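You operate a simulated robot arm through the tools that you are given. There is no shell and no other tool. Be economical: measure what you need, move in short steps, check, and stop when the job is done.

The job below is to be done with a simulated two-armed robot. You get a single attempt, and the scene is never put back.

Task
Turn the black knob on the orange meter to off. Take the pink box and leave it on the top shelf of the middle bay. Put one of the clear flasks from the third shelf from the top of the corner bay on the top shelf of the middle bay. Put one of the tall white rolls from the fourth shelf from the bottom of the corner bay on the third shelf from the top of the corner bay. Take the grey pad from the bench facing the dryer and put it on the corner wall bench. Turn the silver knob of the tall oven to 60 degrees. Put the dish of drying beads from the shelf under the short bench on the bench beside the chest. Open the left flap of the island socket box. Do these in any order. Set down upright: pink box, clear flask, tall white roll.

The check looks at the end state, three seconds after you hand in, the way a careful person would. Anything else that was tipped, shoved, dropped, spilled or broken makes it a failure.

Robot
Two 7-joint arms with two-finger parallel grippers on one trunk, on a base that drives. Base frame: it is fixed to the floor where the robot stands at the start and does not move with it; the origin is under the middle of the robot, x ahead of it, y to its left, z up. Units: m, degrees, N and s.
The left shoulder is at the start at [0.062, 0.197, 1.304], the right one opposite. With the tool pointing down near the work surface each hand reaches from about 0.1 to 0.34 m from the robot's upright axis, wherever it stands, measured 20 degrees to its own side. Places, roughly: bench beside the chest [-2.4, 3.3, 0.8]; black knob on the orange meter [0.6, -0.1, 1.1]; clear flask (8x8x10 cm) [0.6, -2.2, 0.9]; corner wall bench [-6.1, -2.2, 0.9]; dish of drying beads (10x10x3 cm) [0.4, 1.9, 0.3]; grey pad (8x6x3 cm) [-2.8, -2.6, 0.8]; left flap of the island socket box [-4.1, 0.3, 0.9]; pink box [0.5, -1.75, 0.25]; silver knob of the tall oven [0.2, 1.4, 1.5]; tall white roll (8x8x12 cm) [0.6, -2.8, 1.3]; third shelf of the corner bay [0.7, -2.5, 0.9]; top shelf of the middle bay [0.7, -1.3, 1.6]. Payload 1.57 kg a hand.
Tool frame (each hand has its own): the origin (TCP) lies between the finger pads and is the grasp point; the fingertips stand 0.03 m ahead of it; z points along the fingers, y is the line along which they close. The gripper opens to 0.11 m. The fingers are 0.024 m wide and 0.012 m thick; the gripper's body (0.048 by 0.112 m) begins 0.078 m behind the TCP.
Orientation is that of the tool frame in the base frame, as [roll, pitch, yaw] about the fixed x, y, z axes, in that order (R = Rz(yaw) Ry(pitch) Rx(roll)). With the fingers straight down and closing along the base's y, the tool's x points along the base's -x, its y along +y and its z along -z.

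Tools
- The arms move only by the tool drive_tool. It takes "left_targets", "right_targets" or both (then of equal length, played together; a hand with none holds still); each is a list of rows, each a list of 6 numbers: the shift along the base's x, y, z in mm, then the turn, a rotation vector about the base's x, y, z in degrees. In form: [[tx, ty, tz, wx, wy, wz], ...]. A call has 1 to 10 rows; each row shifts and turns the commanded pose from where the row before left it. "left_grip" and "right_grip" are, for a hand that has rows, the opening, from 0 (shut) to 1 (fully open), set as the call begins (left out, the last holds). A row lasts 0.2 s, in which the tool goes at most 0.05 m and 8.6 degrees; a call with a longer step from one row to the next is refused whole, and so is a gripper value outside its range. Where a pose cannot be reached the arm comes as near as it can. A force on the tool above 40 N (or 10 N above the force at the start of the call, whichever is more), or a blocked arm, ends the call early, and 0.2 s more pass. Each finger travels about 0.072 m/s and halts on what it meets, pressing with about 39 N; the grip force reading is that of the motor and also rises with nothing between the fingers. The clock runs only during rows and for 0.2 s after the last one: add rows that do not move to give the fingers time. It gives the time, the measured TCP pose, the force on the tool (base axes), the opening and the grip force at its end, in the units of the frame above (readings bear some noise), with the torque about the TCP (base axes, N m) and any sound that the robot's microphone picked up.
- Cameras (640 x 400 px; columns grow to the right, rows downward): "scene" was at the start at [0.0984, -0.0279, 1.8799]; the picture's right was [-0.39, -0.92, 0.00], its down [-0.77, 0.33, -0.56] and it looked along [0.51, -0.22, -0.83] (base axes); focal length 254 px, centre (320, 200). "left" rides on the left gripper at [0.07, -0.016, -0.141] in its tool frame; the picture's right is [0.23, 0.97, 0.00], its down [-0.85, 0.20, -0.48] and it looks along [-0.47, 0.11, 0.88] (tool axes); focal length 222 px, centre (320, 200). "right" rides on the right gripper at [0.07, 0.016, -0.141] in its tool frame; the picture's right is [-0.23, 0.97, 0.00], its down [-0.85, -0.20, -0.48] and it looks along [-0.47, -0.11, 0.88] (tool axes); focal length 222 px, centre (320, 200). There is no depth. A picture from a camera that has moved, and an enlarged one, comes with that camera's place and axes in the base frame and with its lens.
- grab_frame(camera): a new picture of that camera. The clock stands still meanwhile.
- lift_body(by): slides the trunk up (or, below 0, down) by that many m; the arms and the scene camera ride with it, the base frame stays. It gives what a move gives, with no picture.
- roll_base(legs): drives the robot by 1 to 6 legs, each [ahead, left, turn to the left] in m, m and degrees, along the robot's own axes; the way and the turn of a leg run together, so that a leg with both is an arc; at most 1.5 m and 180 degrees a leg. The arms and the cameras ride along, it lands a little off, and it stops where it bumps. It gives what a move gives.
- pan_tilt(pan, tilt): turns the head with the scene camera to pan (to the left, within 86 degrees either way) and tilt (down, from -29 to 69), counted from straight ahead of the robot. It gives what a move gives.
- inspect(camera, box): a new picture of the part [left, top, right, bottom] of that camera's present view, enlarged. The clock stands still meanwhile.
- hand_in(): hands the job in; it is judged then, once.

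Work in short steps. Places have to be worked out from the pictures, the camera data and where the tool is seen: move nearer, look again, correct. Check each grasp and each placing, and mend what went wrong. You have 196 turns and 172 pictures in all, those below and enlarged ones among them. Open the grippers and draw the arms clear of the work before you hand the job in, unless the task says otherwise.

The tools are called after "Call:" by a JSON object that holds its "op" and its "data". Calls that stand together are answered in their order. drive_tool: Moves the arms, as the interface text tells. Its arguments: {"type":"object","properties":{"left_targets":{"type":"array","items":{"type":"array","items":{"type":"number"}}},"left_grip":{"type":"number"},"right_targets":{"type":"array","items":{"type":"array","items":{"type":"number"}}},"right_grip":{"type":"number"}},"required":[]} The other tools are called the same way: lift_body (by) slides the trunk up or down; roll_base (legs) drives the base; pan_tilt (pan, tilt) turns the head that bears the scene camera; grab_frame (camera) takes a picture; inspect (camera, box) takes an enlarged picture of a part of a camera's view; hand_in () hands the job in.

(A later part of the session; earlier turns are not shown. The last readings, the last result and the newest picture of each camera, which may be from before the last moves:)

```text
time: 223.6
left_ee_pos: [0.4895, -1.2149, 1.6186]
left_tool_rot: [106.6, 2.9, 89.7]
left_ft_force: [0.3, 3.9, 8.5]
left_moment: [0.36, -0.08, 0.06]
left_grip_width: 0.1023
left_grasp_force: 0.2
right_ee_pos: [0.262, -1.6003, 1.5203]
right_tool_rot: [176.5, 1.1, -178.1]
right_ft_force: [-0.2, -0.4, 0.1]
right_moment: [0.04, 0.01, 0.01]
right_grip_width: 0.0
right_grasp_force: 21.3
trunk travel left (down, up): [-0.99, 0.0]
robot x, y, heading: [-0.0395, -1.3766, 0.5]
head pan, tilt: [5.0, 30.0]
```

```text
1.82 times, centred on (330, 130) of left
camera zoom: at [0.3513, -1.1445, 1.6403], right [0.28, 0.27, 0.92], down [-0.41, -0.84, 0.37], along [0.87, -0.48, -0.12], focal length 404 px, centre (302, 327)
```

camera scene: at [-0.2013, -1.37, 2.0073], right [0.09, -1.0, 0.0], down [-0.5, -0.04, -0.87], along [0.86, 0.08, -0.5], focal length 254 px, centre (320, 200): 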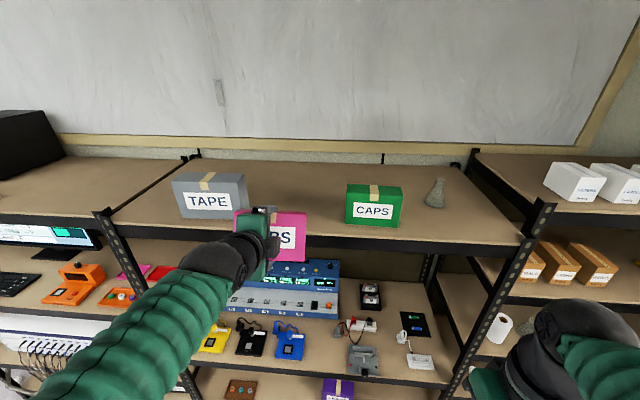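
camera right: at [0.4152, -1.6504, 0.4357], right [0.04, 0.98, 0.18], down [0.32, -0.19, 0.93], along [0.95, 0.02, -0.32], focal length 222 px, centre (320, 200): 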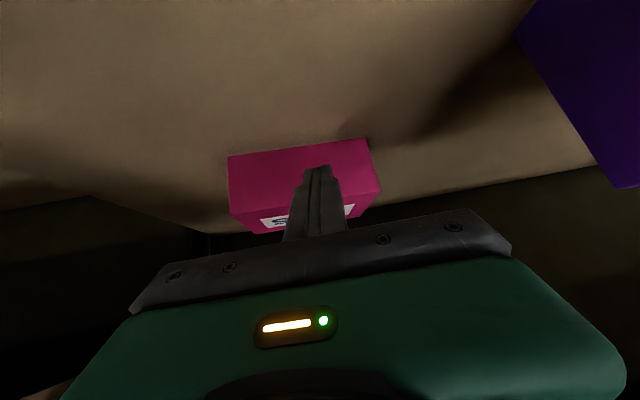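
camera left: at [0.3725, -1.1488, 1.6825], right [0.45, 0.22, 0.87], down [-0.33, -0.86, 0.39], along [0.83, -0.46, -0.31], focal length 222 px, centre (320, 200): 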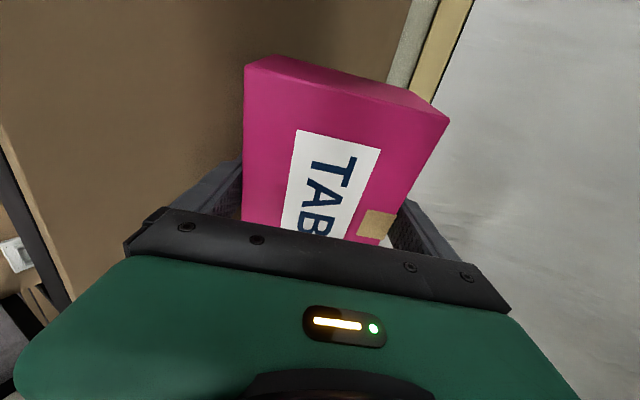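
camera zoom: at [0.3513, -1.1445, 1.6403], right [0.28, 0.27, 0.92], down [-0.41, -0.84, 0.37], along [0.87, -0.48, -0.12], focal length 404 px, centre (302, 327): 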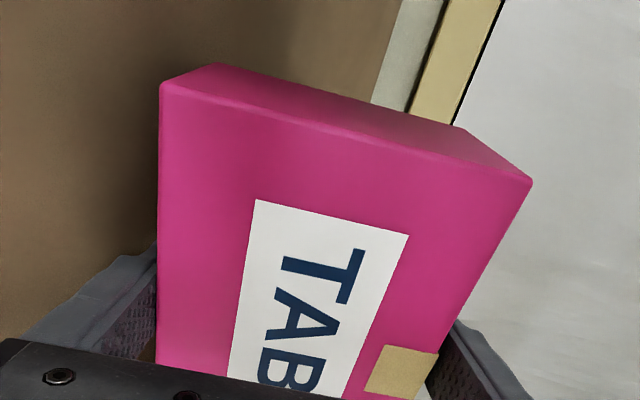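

Fingers loosened. I withdraw slowly along the finger axis.

Call:
{"op": "drive_tool", "data": {"left_targets": [[-10, 0, 3, 0, 0, 0], [-12, 0, 3.5, 0, 0, 0], [-12, 0, 3.5, 0, 0, 0], [-12, 0, 3.5, 0, 0, 0], [0, 0, 0, 0, 0, 0]]}}

Call:
{"op": "inspect", "data": {"camera": "scene", "box": [150, 150, 390, 300]}}

```text
time: 224.8
left_ee_pos: [0.4857, -1.2159, 1.6272]
left_tool_rot: [105.6, 2.8, 89.8]
left_ft_force: [0.8, 0.1, -2.0]
left_moment: [0.02, 0.04, -0.02]
left_grip_width: 0.1098
left_grasp_force: 0.1
left hand out of reach, approached as far as the arm can: row 1, 2, 3, 4
right_ee_pos: [0.2645, -1.6004, 1.5177]
right_tool_rot: [176.3, 0.9, -178.2]
right_ft_force: [-0.2, 0.4, 0.3]
right_moment: [0.05, -0.01, 0.01]
right_grip_width: 0.0003
right_grasp_force: 20.9
trunk travel left (down, up): [-0.99, 0.0]
robot x, y, heading: [-0.0399, -1.3765, 0.5]
head pan, tilt: [5.0, 30.0]
```

```text
2.67 times, centred on (270, 225) of scene
camera zoom: at [0.0831, -1.3662, 2.0074], right [0.1, -1.0, 0.0], down [-0.5, -0.05, -0.87], along [0.86, 0.08, -0.5], focal length 678 px, centre (453, 133)
```

zoom: 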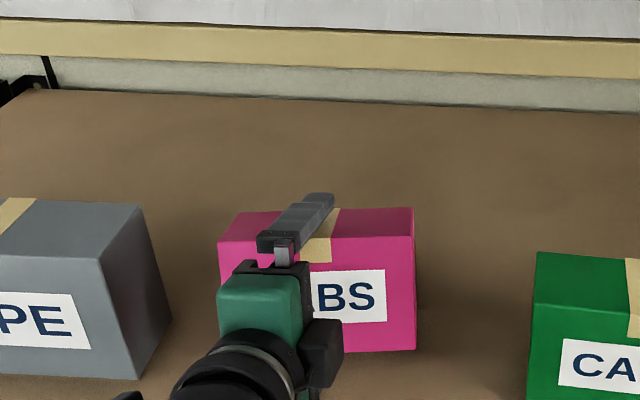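

The arm cannot retract further, so the base will do it. I lower the box back onto its rear edge and drive back 8 cm.

Call:
{"op": "drive_tool", "data": {"left_targets": [[0, 0, -3, 0, 0, 0], [0, 0, -3, 0, 0, 0], [0, 0, -2, 0, 0, 0], [0, 0, 0, 0, 0, 0]]}}

Call:
{"op": "roll_base", "data": {"legs": [[-0.08, 0, 0]]}}

Call:
{"op": "inspect", "data": {"camera": "scene", "box": [150, 150, 390, 300]}}

```text
time: 225.8
left_ee_pos: [0.4849, -1.2187, 1.621]
left_tool_rot: [106.3, 2.9, 89.8]
left_ft_force: [0.7, 1.3, 4.6]
left_moment: [0.16, -0.09, 0.01]
left_grip_width: 0.1053
left_grasp_force: 0.1
right_ee_pos: [0.2634, -1.6016, 1.5184]
right_tool_rot: [176.3, 0.9, -178.3]
right_ft_force: [0.1, -0.3, 0.4]
right_moment: [0.01, -0.01, -0.02]
right_grip_width: 0.0
right_grasp_force: 21.2
trunk travel left (down, up): [-0.99, 0.0]
robot x, y, heading: [-0.0374, -1.3789, 0.6]
head pan, tilt: [5.0, 30.0]
```

```text
time: 226.8
left_ee_pos: [0.414, -1.2192, 1.6173]
left_tool_rot: [106.6, 2.8, 89.9]
left_ft_force: [-16.6, 0.0, 17.8]
left_moment: [0.17, 1.01, 0.15]
left_grip_width: 0.0998
left_grasp_force: 0.0
right_ee_pos: [0.1906, -1.6021, 1.5166]
right_tool_rot: [176.3, 0.6, -178.1]
right_ft_force: [0.9, 0.4, -0.7]
right_moment: [-0.04, 0.06, -0.01]
right_grip_width: 0.0
right_grasp_force: 21.1
trunk travel left (down, up): [-0.99, 0.0]
robot x, y, heading: [-0.124, -1.378, 0.4]
head pan, tilt: [5.0, 30.0]
```

```text
2.67 times, centred on (270, 225) of scene
camera zoom: at [0.0125, -1.3675, 2.007], right [0.1, -1.0, 0.0], down [-0.5, -0.05, -0.86], along [0.86, 0.08, -0.51], focal length 678 px, centre (453, 133)
```

zoom: 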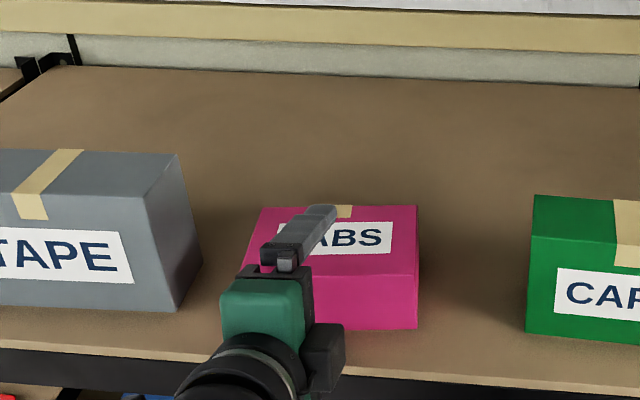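

The box fell back onto its back, now on the top shelf near the front. I look from the left camera before freeing the hand.

Call:
{"op": "grab_frame", "data": {"camera": "left"}}

```text
47 pictures are left
camera left: at [0.2759, -1.1477, 1.6396], right [0.28, 0.27, 0.92], down [-0.4, -0.84, 0.37], along [0.87, -0.48, -0.12], focal length 222 px, centre (320, 200)
```

left: 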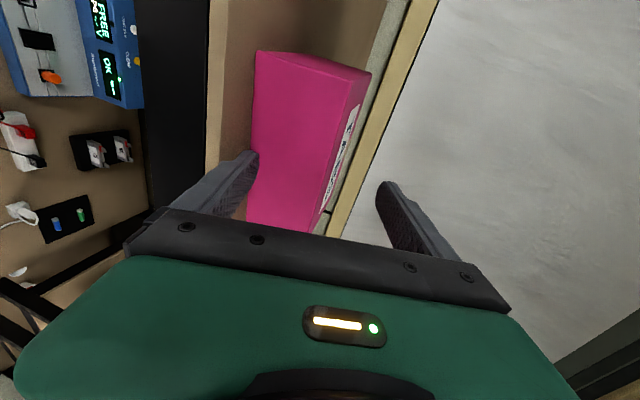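

Shallow fingertip engagement is the key for the release. I'll regrasp it from above here: raise the hand, bring the base close, and turn the hand vertical with a slight sideways lean.

Call:
{"op": "drive_tool", "data": {"left_targets": [[0, 0, 10, 0, 0, 0], [0, 0, 20, 0, 0, 0], [0, 0, 30, 0, 0, 0], [0, 0, 30, 0, 0, 0], [0, 0, 0, 0, 0, 0]], "left_grip": 1.0}}

Call:
{"op": "roll_base", "data": {"legs": [[0.17, 0, 0]]}}

Call:
{"op": "drive_tool", "data": {"left_targets": [[-10, 0, 4, -2.2, 8.2, 0.7], [-10, 0, 4, -2.2, 8.2, 0.7], [-10, 0, 4, -2.2, 8.2, 0.7], [-10, 0, 4, -2.2, 8.2, 0.7], [-10, 0, 4, -2.2, 8.2, 0.7], [-10, 0, 0, -2.2, 8.2, 0.7], [-10, 0, 0, -2.2, 8.2, 0.7], [-10, 0, 0, -2.2, 8.2, 0.7], [-10, 0, 0, -2.2, 8.2, 0.7], [0, 0, 0, 0, 0, 0]]}}

Call:
{"op": "grab_frame", "data": {"camera": "left"}}

```text
time: 228.0
left_ee_pos: [0.4131, -1.22, 1.6756]
left_tool_rot: [105.8, 2.7, 90.0]
left_ft_force: [0.7, -0.1, 0.3]
left_moment: [0.0, 0.0, 0.0]
left_grip_width: 0.11
left_grasp_force: 0.0
left hand out of reach, approached as far as the arm can: row 2, 3, 4
right_ee_pos: [0.1799, -1.6029, 1.5182]
right_tool_rot: [176.2, 1.2, -178.3]
right_ft_force: [-0.6, 0.5, 0.2]
right_moment: [-0.02, -0.01, 0.01]
right_grip_width: 0.0002
right_grasp_force: 21.2
trunk travel left (down, up): [-0.99, 0.0]
robot x, y, heading: [-0.1243, -1.3754, 0.4]
head pan, tilt: [5.0, 30.0]
```

```text
time: 229.5
left_ee_pos: [0.5746, -1.2165, 1.6786]
left_tool_rot: [105.6, 2.8, 89.8]
left_ft_force: [-0.2, 0.1, 0.4]
left_moment: [0.01, 0.0, 0.0]
left_grip_width: 0.1101
left_grasp_force: 0.0
right_ee_pos: [0.3415, -1.6007, 1.521]
right_tool_rot: [176.4, 1.4, -178.3]
right_ft_force: [-0.6, 0.3, -0.3]
right_moment: [0.03, -0.03, -0.01]
right_grip_width: 0.0001
right_grasp_force: 20.9
trunk travel left (down, up): [-0.99, 0.0]
robot x, y, heading: [0.0436, -1.3746, 0.4]
head pan, tilt: [5.0, 30.0]
```

```text
time: 231.7
left_ee_pos: [0.4962, -1.2172, 1.6951]
left_tool_rot: [-177.3, 11.7, 108.8]
left_ft_force: [1.0, 1.2, -0.2]
left_moment: [0.01, -0.02, -0.02]
left_grip_width: 0.1099
left_grasp_force: 0.0
left hand out of reach, approached as far as the arm can: row 1
right_ee_pos: [0.3502, -1.5991, 1.5199]
right_tool_rot: [176.3, 1.0, -178.3]
right_ft_force: [0.7, 0.2, -0.1]
right_moment: [-0.03, -0.01, 0.04]
right_grip_width: 0.0
right_grasp_force: 21.4
trunk travel left (down, up): [-0.99, 0.0]
robot x, y, heading: [0.045, -1.375, 0.6]
head pan, tilt: [5.0, 30.0]
```

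```text
46 pictures are left
camera left: at [0.457, -1.1283, 1.82], right [0.85, 0.52, -0.09], down [0.45, -0.63, 0.63], along [0.27, -0.58, -0.77], focal length 222 px, centre (320, 200)
```

left: 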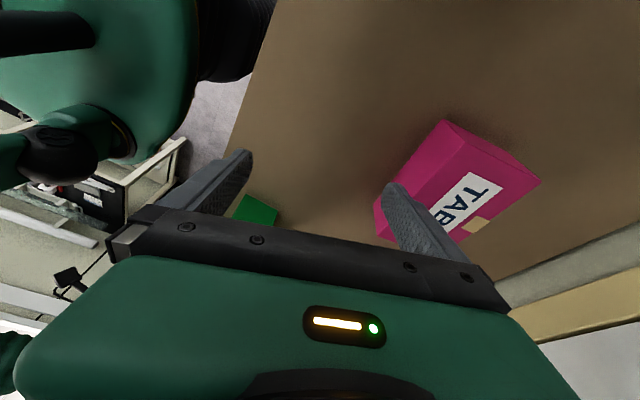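

The box got pushed back to x ≈ 0.62–0.72. I hook behind it with closed fingers tilted forward and drag it to the front with the base.

Call:
{"op": "drive_tool", "data": {"left_targets": [[15, 0, 5, 0, -5.6, -1], [32, 0, 0, 0, -5.6, -1], [32, 0, -2, 0, -5.6, -1], [32, 0, -4, 0, -5.6, -1], [32, 0, -6, 0, -5.6, -1], [32, 0, -6, 0, -5.6, -1], [32, 0, -6, 0, -5.6, -1], [32, 0, -6, 0, -5.6, -1], [12, 0, 0, 0, 0, 0], [0, 0, 0, 0, 0, 0]], "left_grip": 0.0}}

Call:
{"op": "drive_tool", "data": {"left_targets": [[0, 0, -15, 0, 0, 0], [0, 0, -15, 0, 0, 0], [0, 0, -15, 0, 0, 0], [0, 0, -15, 0, 0, 0], [0, 0, 0, 0, 0, 0]]}}

Call:
{"op": "inspect", "data": {"camera": "scene", "box": [150, 150, 390, 300]}}

```text
time: 233.9
left_ee_pos: [0.7462, -1.2171, 1.6683]
left_tool_rot: [136.8, 18.5, 87.8]
left_ft_force: [-0.6, -0.2, -0.4]
left_moment: [0.0, 0.02, 0.0]
left_grip_width: 0.0
left_grasp_force: 21.2
right_ee_pos: [0.3496, -1.6014, 1.5184]
right_tool_rot: [176.3, 1.0, -178.4]
right_ft_force: [0.4, 0.1, 0.4]
right_moment: [-0.01, 0.02, -0.01]
right_grip_width: 0.0
right_grasp_force: 21.2
trunk travel left (down, up): [-0.99, 0.0]
robot x, y, heading: [0.048, -1.3772, 0.5]
head pan, tilt: [5.0, 30.0]
```

```text
time: 235.1
left_ee_pos: [0.7465, -1.2154, 1.609]
left_tool_rot: [136.8, 18.7, 87.7]
left_ft_force: [0.4, -0.3, -0.2]
left_moment: [-0.01, -0.01, -0.01]
left_grip_width: 0.0002
left_grasp_force: 21.1
right_ee_pos: [0.3511, -1.6016, 1.5186]
right_tool_rot: [176.3, 0.8, -178.3]
right_ft_force: [0.0, -0.4, 0.2]
right_moment: [0.03, -0.05, 0.02]
right_grip_width: 0.0
right_grasp_force: 21.4
trunk travel left (down, up): [-0.99, 0.0]
robot x, y, heading: [0.0463, -1.3763, 0.3]
head pan, tilt: [5.0, 30.0]
```

```text
2.67 times, centred on (270, 225) of scene
camera zoom: at [0.1709, -1.3665, 2.0073], right [0.1, -1.0, 0.0], down [-0.5, -0.05, -0.87], along [0.86, 0.08, -0.5], focal length 678 px, centre (453, 133)
```

zoom: 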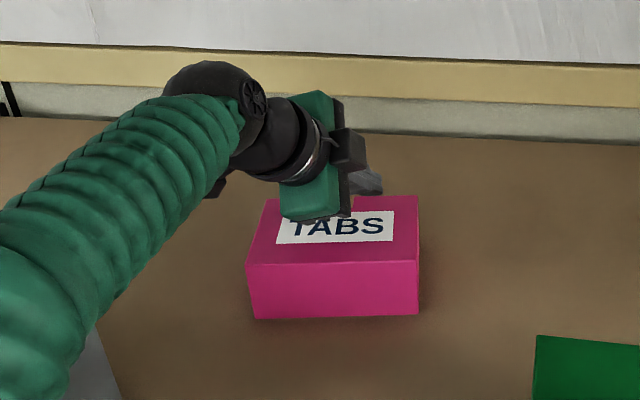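

Hooked behind. I drag the box toward the front by backing the base 0.19 m.

Call:
{"op": "roll_base", "data": {"legs": [[-0.19, 0, 0]]}}

Call:
{"op": "inspect", "data": {"camera": "scene", "box": [150, 150, 390, 300]}}

```text
time: 236.6
left_ee_pos: [0.5638, -1.2208, 1.6054]
left_tool_rot: [137.1, 18.6, 87.7]
left_ft_force: [0.0, 0.3, -0.7]
left_moment: [-0.01, -0.01, 0.02]
left_grip_width: 0.0
left_grasp_force: 20.9
right_ee_pos: [0.1673, -1.603, 1.5164]
right_tool_rot: [176.4, 0.7, -178.3]
right_ft_force: [0.3, -0.2, 0.3]
right_moment: [0.01, 0.04, 0.04]
right_grip_width: 0.0
right_grasp_force: 21.5
trunk travel left (down, up): [-0.99, 0.0]
robot x, y, heading: [-0.1427, -1.3778, 0.5]
head pan, tilt: [5.0, 30.0]
```

```text
2.67 times, centred on (270, 225) of scene
camera zoom: at [-0.0107, -1.3681, 2.0067], right [0.09, -1.0, 0.0], down [-0.5, -0.05, -0.86], along [0.86, 0.08, -0.51], focal length 678 px, centre (453, 133)
```

zoom: 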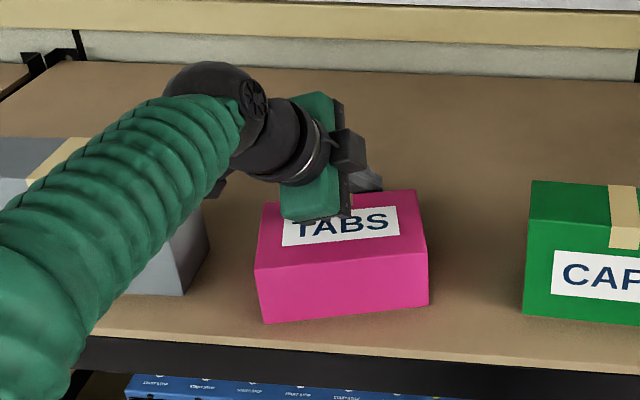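

Dragged: the box now sits at centre ≈ [0.484, −1.217], yaw ≈ +14°. I raise, bring the base in, and turn the hand vertical over it.

Call:
{"op": "drive_tool", "data": {"left_targets": [[10, 0, 20, 0, 0, 0], [0, 0, 30, 0, 0, 0], [0, 0, 30, 0, 0, 0], [0, 0, 20, 0, 0, 0], [0, 0, 0, 0, 0, 0]]}}

Call:
{"op": "roll_base", "data": {"legs": [[0.195, 0, 0]]}}

Call:
{"op": "drive_tool", "data": {"left_targets": [[-29, 0, 0, 0, 5, 0.5], [-29, 0, 0, 0, 5, 0.5], [-29, 0, 0, 0, 5, 0.5], [-29, 0, 0, 0, 5, 0.5], [-29, 0, 0, 0, 5, 0.5], [-29, 0, 0, 0, 5, 0.5], [-29, 0, 0, 0, 5, 0.5], [-29, 0, 0, 0, 5, 0.5], [-29, 0, 0, 0, 5, 0.5], [0, 0, 0, 0, 0, 0]], "left_grip": 1.0}}

Call:
{"op": "grab_frame", "data": {"camera": "left"}}

```text
time: 237.8
left_ee_pos: [0.5675, -1.218, 1.7095]
left_tool_rot: [136.9, 18.5, 87.7]
left_ft_force: [0.5, 1.3, 0.6]
left_moment: [0.0, -0.02, 0.02]
left_grip_width: 0.0003
left_grasp_force: 21.5
right_ee_pos: [0.1578, -1.602, 1.5171]
right_tool_rot: [176.3, 1.1, -178.4]
right_ft_force: [0.4, -0.7, -0.5]
right_moment: [-0.01, -0.02, 0.01]
right_grip_width: 0.0
right_grasp_force: 21.7
trunk travel left (down, up): [-0.99, 0.0]
robot x, y, heading: [-0.1407, -1.3809, 0.3]
head pan, tilt: [5.0, 30.0]
```

```text
time: 239.4
left_ee_pos: [0.7592, -1.2175, 1.7122]
left_tool_rot: [136.6, 18.6, 87.5]
left_ft_force: [-1.3, 1.0, 1.2]
left_moment: [0.02, 0.02, 0.0]
left_grip_width: 0.0
left_grasp_force: 20.9
right_ee_pos: [0.3522, -1.6015, 1.5213]
right_tool_rot: [176.3, 1.6, -178.4]
right_ft_force: [0.9, 0.8, 0.8]
right_moment: [0.04, 0.01, 0.0]
right_grip_width: 0.0
right_grasp_force: 21.4
trunk travel left (down, up): [-0.99, 0.0]
robot x, y, heading: [0.054, -1.3743, 0.2]
head pan, tilt: [5.0, 30.0]
```

```text
time: 241.6
left_ee_pos: [0.5012, -1.2182, 1.7121]
left_tool_rot: [-176.8, 13.0, 105.7]
left_ft_force: [-0.1, -0.1, 0.2]
left_moment: [0.05, 0.02, 0.01]
left_grip_width: 0.1102
left_grasp_force: 0.1
right_ee_pos: [0.3563, -1.6013, 1.5194]
right_tool_rot: [176.3, 1.4, -178.4]
right_ft_force: [-0.5, -0.3, -0.8]
right_moment: [0.01, -0.02, -0.02]
right_grip_width: 0.0
right_grasp_force: 21.3
trunk travel left (down, up): [-0.99, 0.0]
robot x, y, heading: [0.0572, -1.3779, 0.4]
head pan, tilt: [5.0, 30.0]
```

```text
43 pictures are left
camera left: at [0.4681, -1.1248, 1.8361], right [0.88, 0.46, -0.11], down [0.42, -0.64, 0.65], along [0.23, -0.61, -0.76], focal length 222 px, centre (320, 200)
```

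left: 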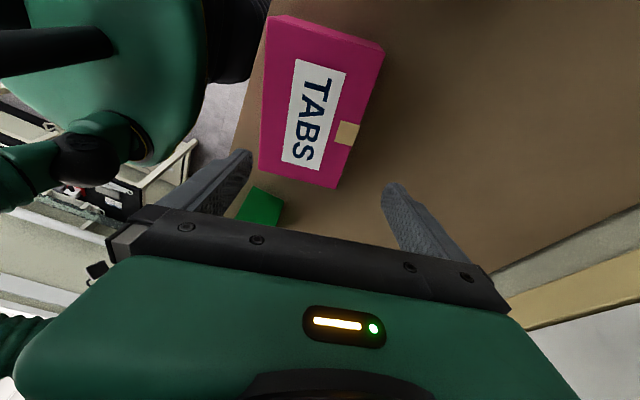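

Box centre refines to [0.479, −1.223], yaw ≈ +15.5°, matching the tool. I move over it, correct the small pad tilt, and check before descending.

Call:
{"op": "drive_tool", "data": {"left_targets": [[-8, -1, -15, 0, -1.5, 0], [-8, -1, -15, 0, -1.5, 0], [-6, 0, -17, 0, 0, 0], [0, 0, 0, 0, 0, 0], [0, 0, 0, 0, 0, 0]]}}

Call:
{"op": "inspect", "data": {"camera": "left", "box": [160, 0, 480, 240]}}

```text
time: 242.8
left_ee_pos: [0.4829, -1.2199, 1.6628]
left_tool_rot: [-179.5, 13.9, 105.0]
left_ft_force: [-0.6, 0.3, 1.2]
left_moment: [0.01, 0.0, 0.05]
left_grip_width: 0.1101
left_grasp_force: 0.1
right_ee_pos: [0.3587, -1.6012, 1.5191]
right_tool_rot: [176.4, 1.2, -178.4]
right_ft_force: [0.5, 0.4, -0.3]
right_moment: [0.0, 0.03, 0.01]
right_grip_width: 0.0
right_grasp_force: 21.3
trunk travel left (down, up): [-0.99, 0.0]
robot x, y, heading: [0.056, -1.3734, 0.2]
head pan, tilt: [5.0, 30.0]
```

```text
1.67 times, centred on (320, 120) of left
camera zoom: at [0.4435, -1.1261, 1.7835], right [0.88, 0.46, -0.06], down [0.38, -0.64, 0.67], along [0.27, -0.61, -0.74], focal length 370 px, centre (320, 333)
```

zoom: 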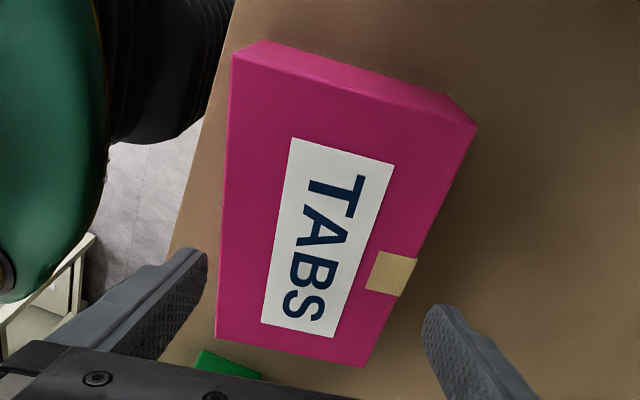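

Fingers straddle it with the far side looser; I shift −4 mm and descend slowly to 2 cm engagement.

Call:
{"op": "drive_tool", "data": {"left_targets": [[-4, -1, -4, 0, 0, 0], [0, 0, -8, 0, 0, 0], [0, 0, -8, 0, 0, 0], [0, 0, -8, 0, 0, 0], [0, 0, -8, 0, 0, 0], [0, 0, 0, 0, 0, 0]]}}

Call:
{"op": "drive_tool", "data": {"left_targets": [[0, 0, 0, 0, 0, 0], [0, 0, 0, 0, 0, 0], [0, 0, 0, 0, 0, 0]], "left_grip": 0.0}}

Call:
{"op": "inspect", "data": {"camera": "left", "box": [160, 0, 480, 240]}}

```text
time: 244.2
left_ee_pos: [0.4797, -1.221, 1.6265]
left_tool_rot: [-179.5, 13.8, 105.0]
left_ft_force: [0.0, -0.7, 0.6]
left_moment: [-0.01, 0.02, 0.01]
left_grip_width: 0.1097
left_grasp_force: 0.1
right_ee_pos: [0.3575, -1.6016, 1.5196]
right_tool_rot: [176.2, 1.3, -178.3]
right_ft_force: [0.5, 0.1, -1.2]
right_moment: [0.0, -0.01, 0.0]
right_grip_width: 0.0
right_grasp_force: 21.0
trunk travel left (down, up): [-0.99, 0.0]
robot x, y, heading: [0.0542, -1.3732, 0.4]
head pan, tilt: [5.0, 30.0]
```

```text
time: 245.0
left_ee_pos: [0.4792, -1.2198, 1.6267]
left_tool_rot: [-179.6, 13.9, 105.0]
left_ft_force: [-0.2, 0.1, -0.4]
left_moment: [-0.09, 0.02, -0.03]
left_grip_width: 0.0995
left_grasp_force: 39.6
right_ee_pos: [0.358, -1.6025, 1.5202]
right_tool_rot: [176.4, 1.2, -178.4]
right_ft_force: [-0.4, 0.5, 0.0]
right_moment: [-0.01, 0.0, 0.01]
right_grip_width: 0.0001
right_grasp_force: 21.4
trunk travel left (down, up): [-0.99, 0.0]
robot x, y, heading: [0.0563, -1.3736, 0.3]
head pan, tilt: [5.0, 30.0]
```

```text
1.67 times, centred on (320, 120) of left
camera zoom: at [0.4392, -1.1269, 1.7481], right [0.88, 0.46, -0.06], down [0.38, -0.64, 0.67], along [0.27, -0.61, -0.74], focal length 370 px, centre (320, 333)
```

zoom: 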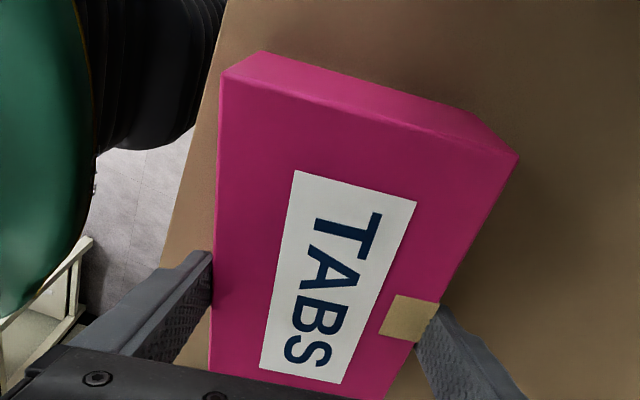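

Firm shallow grip. I lift, back the base for room, and pitch the hand forward about the box's long axis.

Call:
{"op": "drive_tool", "data": {"left_targets": [[0, 0, 15, 0, 0, 0], [0, 0, 20, 0, 0, 0], [0, 0, 20, 0, 0, 0], [0, 0, 15, 0, 0, 0], [0, 0, 0, 0, 0, 0]]}}

Call:
{"op": "roll_base", "data": {"legs": [[-0.12, 0, 0]]}}

Call:
{"op": "drive_tool", "data": {"left_targets": [[8, 0, 0, 2, -7.4, 0], [8, 0, 0, 2, -7.4, 0], [8, 0, 0, 2, -7.4, 0], [8, 0, 0, 2, -7.4, 0], [8, 0, 0, 2, -7.4, 0], [8, 0, 0, 2, -7.4, 0], [8, 0, 0, 2, -7.4, 0], [8, 0, 0, 2, -7.4, 0], [8, 0, 0, 2, -7.4, 0], [0, 0, 0, 1, -3.7, 0]]}}

Call:
{"op": "drive_tool", "data": {"left_targets": [[0, 0, 0, 0, 0, -5], [0, 0, 0, 0, 0, -5], [0, 0, 0, 0, 0, -5], [0, 0, 0, 0, 0, 0]]}}

Call:
{"op": "inspect", "data": {"camera": "scene", "box": [130, 110, 450, 310]}}

```text
time: 246.2
left_ee_pos: [0.4799, -1.2202, 1.6971]
left_tool_rot: [-179.6, 13.8, 105.1]
left_ft_force: [-0.2, 0.2, -1.9]
left_moment: [-0.01, 0.01, -0.04]
left_grip_width: 0.0996
left_grasp_force: 39.0
right_ee_pos: [0.3574, -1.6014, 1.5194]
right_tool_rot: [176.3, 1.3, -178.4]
right_ft_force: [-0.5, 0.0, -0.8]
right_moment: [-0.03, 0.01, 0.02]
right_grip_width: 0.0
right_grasp_force: 21.3
trunk travel left (down, up): [-0.99, 0.0]
robot x, y, heading: [0.0562, -1.3791, 0.3]
head pan, tilt: [5.0, 30.0]
```

```text
time: 247.5
left_ee_pos: [0.38, -1.22, 1.6916]
left_tool_rot: [-178.9, 13.8, 105.3]
left_ft_force: [1.1, 0.6, -3.6]
left_moment: [-0.06, 0.04, -0.02]
left_grip_width: 0.0994
left_grasp_force: 40.1
right_ee_pos: [0.2567, -1.6017, 1.5162]
right_tool_rot: [176.3, 0.6, -178.3]
right_ft_force: [1.3, -0.5, -0.7]
right_moment: [-0.02, 0.07, -0.02]
right_grip_width: 0.0
right_grasp_force: 21.2
trunk travel left (down, up): [-0.99, 0.0]
robot x, y, heading: [-0.0622, -1.3748, 0.8]
head pan, tilt: [5.0, 30.0]
```

```text
time: 249.7
left_ee_pos: [0.4752, -1.2181, 1.6702]
left_tool_rot: [109.9, 4.4, 92.8]
left_ft_force: [-0.3, -0.1, -2.5]
left_moment: [-0.04, 0.09, 0.03]
left_grip_width: 0.0997
left_grasp_force: 39.5
left hand out of reach, approached as far as the arm can: row 6, 8, 10
right_ee_pos: [0.2371, -1.603, 1.5199]
right_tool_rot: [176.2, 1.5, -178.2]
right_ft_force: [-0.5, 0.9, -0.3]
right_moment: [-0.01, -0.01, -0.01]
right_grip_width: 0.0002
right_grasp_force: 21.0
trunk travel left (down, up): [-0.99, 0.0]
robot x, y, heading: [-0.0619, -1.3778, 0.4]
head pan, tilt: [5.0, 30.0]
```

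```text
time: 250.7
left_ee_pos: [0.4755, -1.2152, 1.6649]
left_tool_rot: [111.5, 4.3, 82.8]
left_ft_force: [0.8, -0.2, -1.7]
left_moment: [-0.03, 0.08, -0.01]
left_grip_width: 0.0995
left_grasp_force: 38.7
left hand out of reach, approached as far as the arm can: row 3
right_ee_pos: [0.2395, -1.6028, 1.5196]
right_tool_rot: [176.4, 1.3, -178.3]
right_ft_force: [-0.8, -0.1, 0.7]
right_moment: [-0.03, 0.01, 0.0]
right_grip_width: 0.0
right_grasp_force: 21.4
trunk travel left (down, up): [-0.99, 0.0]
robot x, y, heading: [-0.0622, -1.3756, 0.4]
head pan, tilt: [5.0, 30.0]
```

```text
2.00 times, centred on (290, 210) of scene
camera zoom: at [0.06, -1.3688, 2.0074], right [0.1, -1.0, 0.0], down [-0.5, -0.05, -0.87], along [0.86, 0.08, -0.5], focal length 509 px, centre (380, 180)
```

zoom: 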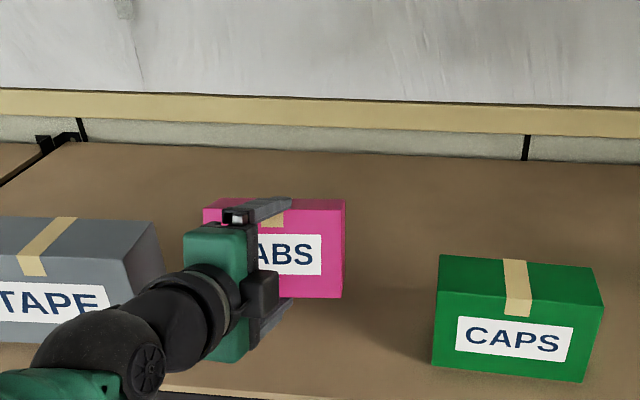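

The box is nearly upright (leaning back ~21°) with only the fingertips engaged. I lower until its rear bottom edge touches.

Call:
{"op": "drive_tool", "data": {"left_targets": [[0, 0, -12, 0, 0, 0], [0, 0, -12, 0, 0, 0], [0, 0, -8, 0, 0, 0], [0, 0, -4, 0, 0, 0], [0, 0, 0, 0, 0, 0]]}}

Call:
{"op": "drive_tool", "data": {"left_targets": [[0, 0, -3, 0, 0, 0], [0, 0, -3, 0, 0, 0], [0, 0, 0, 0, 0, 0]]}}

```text
time: 251.9
left_ee_pos: [0.4734, -1.2145, 1.6279]
left_tool_rot: [111.5, 4.3, 82.8]
left_ft_force: [0.3, -0.1, -3.0]
left_moment: [-0.02, 0.09, 0.01]
left_grip_width: 0.0994
left_grasp_force: 38.4
right_ee_pos: [0.2372, -1.6023, 1.5201]
right_tool_rot: [176.3, 1.2, -178.3]
right_ft_force: [-0.5, 0.3, 0.4]
right_moment: [0.01, -0.01, 0.01]
right_grip_width: 0.0003
right_grasp_force: 21.7
trunk travel left (down, up): [-0.99, 0.0]
robot x, y, heading: [-0.0625, -1.3807, 0.5]
head pan, tilt: [5.0, 30.0]
```

```text
time: 252.7
left_ee_pos: [0.4729, -1.2145, 1.6257]
left_tool_rot: [111.1, 4.4, 82.8]
left_ft_force: [4.2, 1.0, 10.0]
left_moment: [-0.73, -0.9, 0.27]
left_grip_width: 0.0996
left_grasp_force: 38.8
right_ee_pos: [0.2367, -1.6022, 1.5211]
right_tool_rot: [176.3, 1.4, -178.3]
right_ft_force: [-0.3, -0.2, 0.3]
right_moment: [-0.01, 0.0, 0.01]
right_grip_width: 0.0001
right_grasp_force: 20.9
trunk travel left (down, up): [-0.99, 0.0]
robot x, y, heading: [-0.0628, -1.3739, 0.2]
head pan, tilt: [5.0, 30.0]
```

Contact, right corner first. I level by 2.5°, then pivot to ~14° about the rear edge.

Call:
{"op": "drive_tool", "data": {"left_targets": [[0, 0, 3, 0, 0, 0], [0, 0, 0, -2.5, 0, 0], [0, 0, -3, 0, 0, 0], [0, 0, -1, 0, 0, 0], [0, 0, 0, 0, 0, 0]]}}

Call:
{"op": "drive_tool", "data": {"left_targets": [[-3, 0, -2.5, 0, -2.3, 0], [-3, 0, -2.5, 0, -2.3, 0], [-3, 0, -2, 0, -2.3, 0], [0, 0, 0, 0, 0, 0]]}}

Call:
{"op": "inspect", "data": {"camera": "scene", "box": [190, 160, 350, 280]}}

```text
time: 253.9
left_ee_pos: [0.4712, -1.2142, 1.6251]
left_tool_rot: [110.7, 6.7, 82.6]
left_ft_force: [4.7, 3.0, 21.8]
left_moment: [2.27, -1.38, -0.24]
left_grip_width: 0.0997
left_grasp_force: 39.3
right_ee_pos: [0.2341, -1.6018, 1.5211]
right_tool_rot: [176.3, 1.5, -178.5]
right_ft_force: [0.0, -0.5, -0.5]
right_moment: [0.01, -0.01, 0.01]
right_grip_width: 0.0002
right_grasp_force: 21.0
trunk travel left (down, up): [-0.99, 0.0]
robot x, y, heading: [-0.0627, -1.3798, 0.1]
head pan, tilt: [5.0, 30.0]
```

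```text
time: 254.9
left_ee_pos: [0.4615, -1.2153, 1.618]
left_tool_rot: [103.7, 5.8, 82.0]
left_ft_force: [4.1, 2.3, 24.0]
left_moment: [2.2, -1.6, -0.21]
left_grip_width: 0.1001
left_grasp_force: 38.9
right_ee_pos: [0.2342, -1.6032, 1.5209]
right_tool_rot: [176.3, 1.4, -178.2]
right_ft_force: [-0.2, -0.3, 0.6]
right_moment: [-0.01, -0.01, 0.02]
right_grip_width: 0.0
right_grasp_force: 21.3
trunk travel left (down, up): [-0.99, 0.0]
robot x, y, heading: [-0.0649, -1.3753, 0.5]
head pan, tilt: [5.0, 30.0]
```

```text
3.33 times, centred on (270, 220) of scene
camera zoom: at [0.0545, -1.3691, 2.0079], right [0.1, -1.0, 0.0], down [-0.5, -0.05, -0.87], along [0.86, 0.08, -0.5], focal length 848 px, centre (487, 133)
```

zoom: 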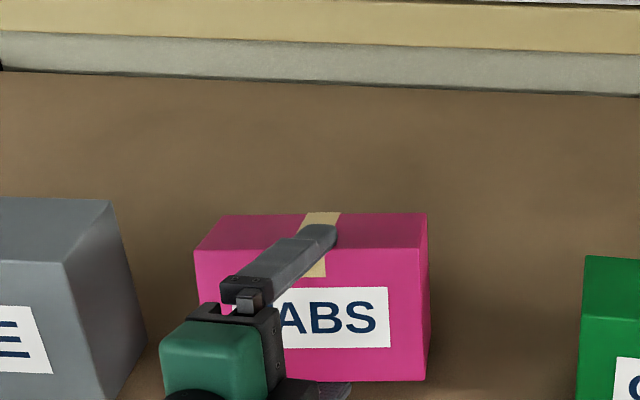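

Nearly upright. I fine-level, then open while easing the hand up so the lower finger stays light.

Call:
{"op": "drive_tool", "data": {"left_targets": [[0, 0, 1, 1.2, 0, 0], [0, 0, 0, 0, 0, 0]]}}

Call:
{"op": "drive_tool", "data": {"left_targets": [[0, 0, 1, 0, 0, 0], [0, 0, 1.5, 0, 0, 0], [0, 0, 1.5, 0, 0, 0], [0, 0, 0, 0, 0, 0]], "left_grip": 1.0}}

Call:
{"op": "roll_base", "data": {"legs": [[-0.06, 0, 0]]}}

Call:
{"op": "inspect", "data": {"camera": "scene", "box": [190, 160, 350, 280]}}

```text
time: 255.5
left_ee_pos: [0.4616, -1.2171, 1.6178]
left_tool_rot: [104.1, 4.9, 82.1]
left_ft_force: [2.8, -1.3, 17.8]
left_moment: [-1.0, -1.17, 0.27]
left_grip_width: 0.0998
left_grasp_force: 39.7
right_ee_pos: [0.2354, -1.603, 1.5207]
right_tool_rot: [176.3, 1.4, -178.4]
right_ft_force: [0.1, 0.4, 0.3]
right_moment: [-0.01, 0.01, -0.03]
right_grip_width: 0.0001
right_grasp_force: 21.3
trunk travel left (down, up): [-0.99, 0.0]
robot x, y, heading: [-0.0627, -1.3769, 0.4]
head pan, tilt: [5.0, 30.0]
```

```text
time: 256.5
left_ee_pos: [0.4624, -1.2174, 1.6188]
left_tool_rot: [104.5, 4.6, 81.9]
left_ft_force: [0.7, -2.0, 7.5]
left_moment: [-0.12, -0.17, -0.03]
left_grip_width: 0.1035
left_grasp_force: 0.1
right_ee_pos: [0.2363, -1.6031, 1.5205]
right_tool_rot: [176.3, 1.4, -178.4]
right_ft_force: [-0.2, 1.0, 0.0]
right_moment: [0.05, 0.01, 0.01]
right_grip_width: 0.0
right_grasp_force: 21.4
trunk travel left (down, up): [-0.99, 0.0]
robot x, y, heading: [-0.0682, -1.3794, 0.2]
head pan, tilt: [5.0, 30.0]
```

```text
time: 257.4
left_ee_pos: [0.407, -1.2146, 1.6186]
left_tool_rot: [104.6, 4.7, 82.0]
left_ft_force: [-25.5, 2.4, 19.9]
left_moment: [0.21, 1.25, 0.12]
left_grip_width: 0.1017
left_grasp_force: 0.1
right_ee_pos: [0.1801, -1.6017, 1.5205]
right_tool_rot: [176.4, 1.3, -178.4]
right_ft_force: [0.0, 0.6, 0.0]
right_moment: [-0.02, 0.05, 0.01]
right_grip_width: 0.0
right_grasp_force: 21.1
trunk travel left (down, up): [-0.99, 0.0]
robot x, y, heading: [-0.1244, -1.3765, 0.5]
head pan, tilt: [5.0, 30.0]
```

```text
3.33 times, centred on (270, 220) of scene
camera zoom: at [0.0002, -1.3673, 2.0074], right [0.1, -1.0, 0.0], down [-0.5, -0.05, -0.86], along [0.86, 0.08, -0.5], focal length 848 px, centre (487, 133)
```

zoom: 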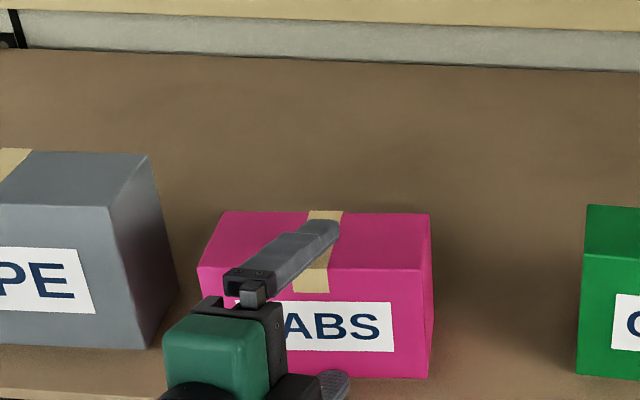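

The box now stands upright with its tape side up. I back further away and check.

Call:
{"op": "roll_base", "data": {"legs": [[-0.13, 0, 0]]}}

Call:
{"op": "grab_frame", "data": {"camera": "scene"}}

```text
time: 258.7
left_ee_pos: [0.2902, -1.2171, 1.6125]
left_tool_rot: [105.0, 4.8, 82.0]
left_ft_force: [0.9, 0.4, 0.3]
left_moment: [-0.04, -0.02, 0.0]
left_grip_width: 0.11
left_grasp_force: 0.1
right_ee_pos: [0.0621, -1.6028, 1.5174]
right_tool_rot: [176.3, 0.8, -178.3]
right_ft_force: [0.6, 0.6, 1.7]
right_moment: [-0.02, -0.02, -0.02]
right_grip_width: 0.0001
right_grasp_force: 21.1
trunk travel left (down, up): [-0.99, 0.0]
robot x, y, heading: [-0.2532, -1.3753, 0.4]
head pan, tilt: [5.0, 30.0]
```

```text
37 pictures are left
camera scene: at [-0.1109, -1.3699, 2.0059], right [0.09, -1.0, 0.0], down [-0.51, -0.05, -0.86], along [0.86, 0.08, -0.51], focal length 254 px, centre (320, 200)
```

scene: 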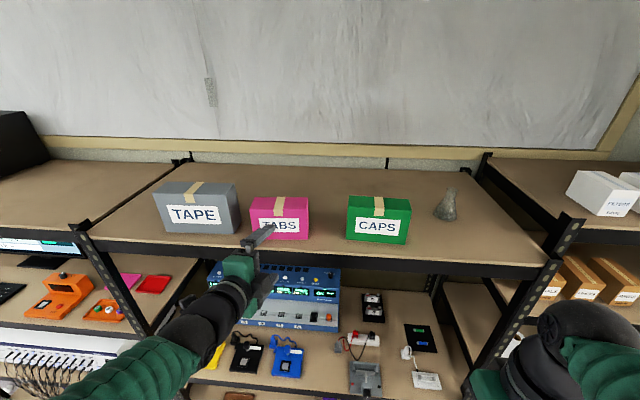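

All three shelf items are placed upright. Now I head to the tall oven: slide left along the aisle to y ≈ 0.9 and look.

Call:
{"op": "roll_base", "data": {"legs": [[-0.07, 0, 0], [0, 1.3, 0], [0, 0.95, 0]]}}

Call:
{"op": "pan_tilt", "data": {"pan": 35, "tilt": 25}}

Call:
{"op": "grab_frame", "data": {"camera": "scene"}}

```text
time: 270.4
left_ee_pos: [0.1619, 1.0312, 1.6196]
left_tool_rot: [104.4, 4.6, 82.9]
left_ft_force: [-0.1, -0.1, -0.2]
left_moment: [0.01, 0.01, -0.01]
left_grip_width: 0.1102
left_grasp_force: 0.1
right_ee_pos: [-0.06, 0.6408, 1.5212]
right_tool_rot: [176.4, 1.6, -177.4]
right_ft_force: [-1.6, 0.1, -0.2]
right_moment: [0.0, -0.03, -0.02]
right_grip_width: 0.0
right_grasp_force: 21.2
trunk travel left (down, up): [-0.99, 0.0]
robot x, y, heading: [-0.3644, 0.8643, 1.6]
head pan, tilt: [5.0, 30.0]
```

```text
time: 271.3
left_ee_pos: [0.1625, 1.0334, 1.6213]
left_tool_rot: [104.4, 4.7, 83.0]
left_ft_force: [-0.4, 0.0, -0.1]
left_moment: [0.02, 0.02, 0.04]
left_grip_width: 0.1101
left_grasp_force: 0.0
right_ee_pos: [-0.0591, 0.642, 1.5217]
right_tool_rot: [176.3, 1.5, -177.4]
right_ft_force: [-0.5, -0.1, -0.5]
right_moment: [0.02, 0.0, 0.0]
right_grip_width: 0.0001
right_grasp_force: 21.4
trunk travel left (down, up): [-0.99, 0.0]
robot x, y, heading: [-0.3625, 0.8616, 1.5]
head pan, tilt: [35.0, 25.0]
```

```text
36 pictures are left
camera scene: at [-0.2579, 0.9181, 2.0154], right [0.59, -0.81, 0.0], down [-0.34, -0.25, -0.91], along [0.73, 0.54, -0.42], focal length 254 px, centre (320, 200)
```

scene: 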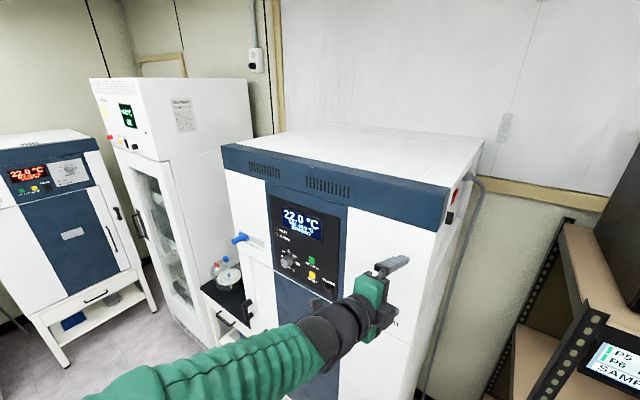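

The oven's panel shows 22.0 °C with a knob under the display. I zoom in.

Call:
{"op": "inspect", "data": {"camera": "scene", "box": [262, 190, 352, 290]}}

```text
4.00 times, centred on (307, 240) of scene
camera zoom: at [-0.2579, 0.9181, 2.0154], right [0.59, -0.81, 0.0], down [-0.34, -0.25, -0.91], along [0.73, 0.54, -0.42], focal length 1017 px, centre (372, 40)
```

zoom: 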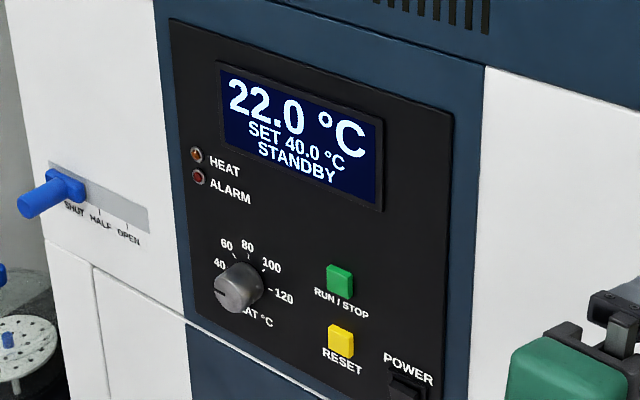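

The dial reads 40 to 120; set is 40 now, and 60 is about 45° clockwise. The display gives direct feedback. I line up the left hand, pointing straight at the knob (≈[0.20, 1.388, 1.50]).

Call:
{"op": "lift_body", "data": {"by": -0.12}}

Call:
{"op": "drive_tool", "data": {"left_targets": [[-10, 0, 0, 0, -7, 3], [-10, 0, 0, 0, -7, 3], [0, 0, 0, 0, 0, 0], [0, 0, 0, 0, 0, 0]], "left_grip": 0.5}}

Call:
{"op": "roll_base", "data": {"legs": [[0, 0.36, -1.5]]}}

Call:
{"op": "grab_frame", "data": {"camera": "left"}}

```text
time: 272.8
left_ee_pos: [0.1615, 1.0338, 1.4998]
left_tool_rot: [104.4, 4.7, 83.0]
left_ft_force: [0.5, -0.5, 0.4]
left_moment: [-0.01, -0.02, 0.0]
left_grip_width: 0.11
left_grasp_force: 0.0
right_ee_pos: [-0.0598, 0.6417, 1.4006]
right_tool_rot: [176.5, 1.4, -177.4]
right_ft_force: [-0.8, 0.5, 0.0]
right_moment: [0.01, -0.01, 0.01]
right_grip_width: 0.0
right_grasp_force: 20.9
trunk travel left (down, up): [-0.87, 0.12]
robot x, y, heading: [-0.3631, 0.8642, 1.9]
head pan, tilt: [35.0, 25.0]
```

```text
time: 273.8
left_ee_pos: [0.1419, 1.033, 1.5011]
left_tool_rot: [90.4, 3.5, 88.1]
left_ft_force: [-1.0, -0.9, 0.2]
left_moment: [-0.02, 0.03, 0.0]
left_grip_width: 0.0548
left_grasp_force: 0.2
right_ee_pos: [-0.0593, 0.6413, 1.4012]
right_tool_rot: [176.4, 1.4, -177.4]
right_ft_force: [0.2, -0.4, -0.9]
right_moment: [0.0, -0.02, 0.0]
right_grip_width: 0.0
right_grasp_force: 21.3
trunk travel left (down, up): [-0.87, 0.12]
robot x, y, heading: [-0.3636, 0.8624, 1.7]
head pan, tilt: [35.0, 25.0]
```

```text
time: 276.2
left_ee_pos: [0.143, 1.3689, 1.5026]
left_tool_rot: [90.6, 2.9, 86.5]
left_ft_force: [0.5, -1.6, 0.0]
left_moment: [0.0, 0.0, 0.1]
left_grip_width: 0.055
left_grasp_force: 0.0
right_ee_pos: [-0.0691, 0.9845, 1.3987]
right_tool_rot: [175.8, 1.5, -178.8]
right_ft_force: [-1.2, -1.2, -0.2]
right_moment: [0.08, 0.0, -0.01]
right_grip_width: 0.0003
right_grasp_force: 21.2
trunk travel left (down, up): [-0.87, 0.12]
robot x, y, heading: [-0.3673, 1.2277, -0.0]
head pan, tilt: [35.0, 25.0]
```

```text
34 pictures are left
camera left: at [0.0073, 1.4448, 1.4842], right [0.03, 0.28, 0.96], down [-0.53, -0.81, 0.25], along [0.85, -0.51, 0.12], focal length 222 px, centre (320, 200)
```

left: 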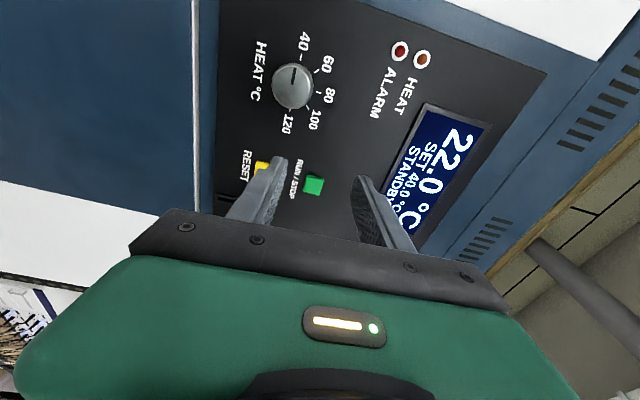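

Triangulated knob cap: about [0.225, 1.420, 1.462], ~4 cm across. I shift the hand onto its axis, straighten, and advance with fingers above and below.

Call:
{"op": "drive_tool", "data": {"left_targets": [[0, 17, -13, 0, 0, 1.7], [0, 17, -13, 0, 0, 1.8], [0, 17, -14, 0, 0, 0], [15, 0, 0, 0, 0, 0], [0, 0, 0, 0, 0, 0]], "left_grip": 0.65}}

Call:
{"op": "grab_frame", "data": {"camera": "left"}}

```text
time: 277.4
left_ee_pos: [0.176, 1.4395, 1.4683]
left_tool_rot: [90.5, 3.6, 90.1]
left_ft_force: [-0.9, 0.3, -0.3]
left_moment: [-0.01, 0.02, -0.04]
left_grip_width: 0.0714
left_grasp_force: 0.0
left hand out of reach, approached as far as the arm can: row 1, 2, 3
right_ee_pos: [-0.0695, 1.003, 1.4003]
right_tool_rot: [176.6, 1.4, -178.8]
right_ft_force: [-0.4, 1.2, -0.2]
right_moment: [0.0, 0.03, 0.01]
right_grip_width: 0.0001
right_grasp_force: 21.4
trunk travel left (down, up): [-0.87, 0.12]
robot x, y, heading: [-0.369, 1.2291, -0.0]
head pan, tilt: [35.0, 25.0]
```

```text
33 pictures are left
camera left: at [0.036, 1.5072, 1.4498], right [0.01, 0.29, 0.96], down [-0.47, -0.84, 0.26], along [0.88, -0.46, 0.13], focal length 222 px, centre (320, 200)
```

left: 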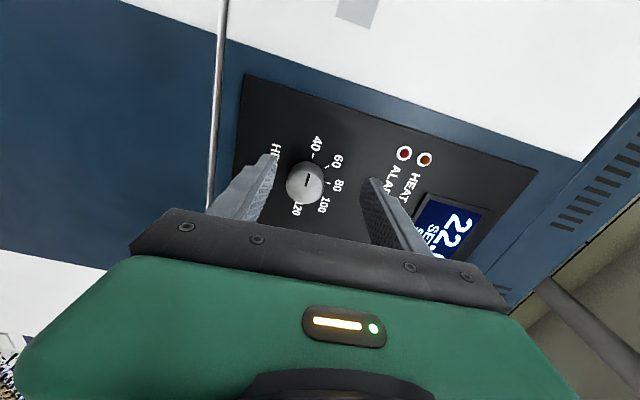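

The knob refines to y 1.422, z 1.459. I correct and advance to engage it.

Call:
{"op": "drive_tool", "data": {"left_targets": [[0, -9, -5, 0, 0, 0], [0, -8, -4, 0, 0, 0], [12, 0, 0, 0, 0, 0], [12, 0, 0, 0, 0, 0], [10, 0, 0, 0, 0, 0], [0, 0, 0, 0, 0, 0]]}}

Call:
{"op": "inspect", "data": {"camera": "left", "box": [200, 100, 440, 260]}}

```text
time: 278.8
left_ee_pos: [0.2094, 1.4163, 1.4596]
left_tool_rot: [90.5, 3.6, 90.0]
left_ft_force: [0.0, -0.6, -0.3]
left_moment: [-0.03, -0.03, 0.01]
left_grip_width: 0.0717
left_grasp_force: 0.0
right_ee_pos: [-0.0701, 0.9975, 1.4006]
right_tool_rot: [176.3, 1.4, -178.8]
right_ft_force: [0.5, 0.1, -0.1]
right_moment: [0.01, -0.02, 0.0]
right_grip_width: 0.0002
right_grasp_force: 21.6
trunk travel left (down, up): [-0.87, 0.12]
robot x, y, heading: [-0.3682, 1.2262, 0.0]
head pan, tilt: [35.0, 25.0]
```

```text
2.50 times, centred on (320, 180) of left
camera zoom: at [0.0691, 1.4844, 1.441], right [0.01, 0.29, 0.96], down [-0.48, -0.84, 0.26], along [0.88, -0.46, 0.13], focal length 555 px, centre (320, 250)
```

zoom: 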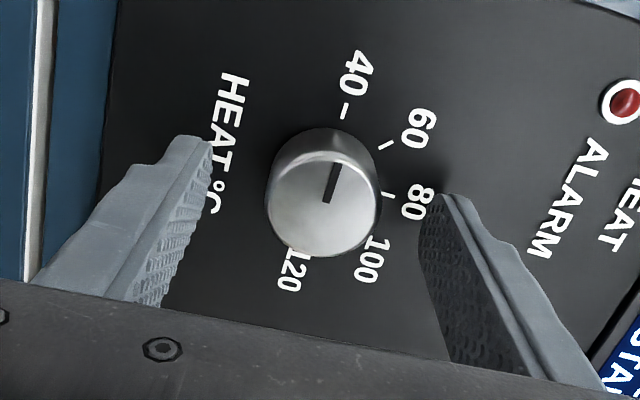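

Centred. I close on the knob and turn 40° clockwise first.

Call:
{"op": "drive_tool", "data": {"left_targets": [[0, 2, 0, 0, 0, 0], [0, 0, 0, 0, 0, 0], [0, 0, 0, 0, 0, 0], [0, 0, 0, 0, 0, 0]], "left_grip": 0.1}}

Call:
{"op": "drive_tool", "data": {"left_targets": [[0, 0, 0, 8, 0, 0], [0, 0, 0, 8, 0, 0], [0, 0, 0, 8, 0, 0], [0, 0, 0, 8, 0, 0], [0, 0, 0, 8, 0, 0], [0, 0, 0, 0, 0, 0]]}}

Call:
{"op": "inspect", "data": {"camera": "scene", "box": [262, 190, 352, 290]}}

```text
time: 279.8
left_ee_pos: [0.209, 1.4176, 1.4603]
left_tool_rot: [90.5, 3.5, 90.1]
left_ft_force: [1.0, -2.3, 1.8]
left_moment: [-0.02, -0.87, -1.31]
left_grip_width: 0.0355
left_grasp_force: 43.0
right_ee_pos: [-0.0689, 0.9983, 1.4005]
right_tool_rot: [176.2, 1.4, -178.8]
right_ft_force: [-0.9, -0.3, 0.0]
right_moment: [0.01, -0.01, -0.01]
right_grip_width: 0.0
right_grasp_force: 21.0
trunk travel left (down, up): [-0.87, 0.12]
robot x, y, heading: [-0.3673, 1.2244, -0.1]
head pan, tilt: [35.0, 25.0]
```

```text
time: 281.2
left_ee_pos: [0.2093, 1.4185, 1.4598]
left_tool_rot: [90.6, -36.5, 89.9]
left_ft_force: [1.4, -3.9, -4.6]
left_moment: [0.03, -0.91, 0.44]
left_grip_width: 0.0357
left_grasp_force: 42.5
right_ee_pos: [-0.068, 0.9971, 1.3991]
right_tool_rot: [176.3, 1.3, -178.8]
right_ft_force: [-1.0, 0.0, -0.3]
right_moment: [0.02, -0.02, -0.01]
right_grip_width: 0.0
right_grasp_force: 21.5
trunk travel left (down, up): [-0.87, 0.12]
robot x, y, heading: [-0.3672, 1.2269, 0.1]
head pan, tilt: [35.0, 25.0]
```

```text
4.00 times, centred on (307, 240) of scene
camera zoom: at [-0.2589, 1.2768, 1.8953], right [0.57, -0.82, 0.0], down [-0.35, -0.24, -0.91], along [0.74, 0.52, -0.42], focal length 1017 px, centre (372, 40)
```

zoom: 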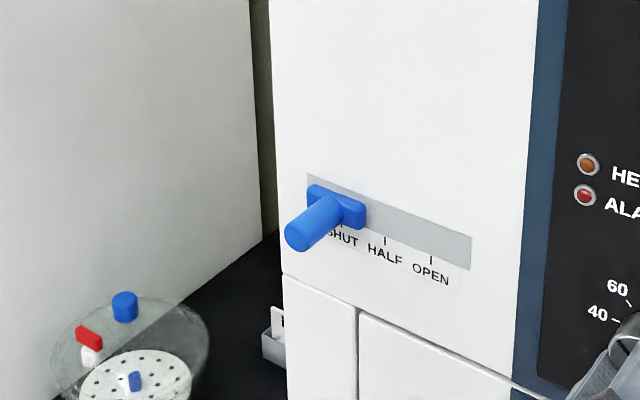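

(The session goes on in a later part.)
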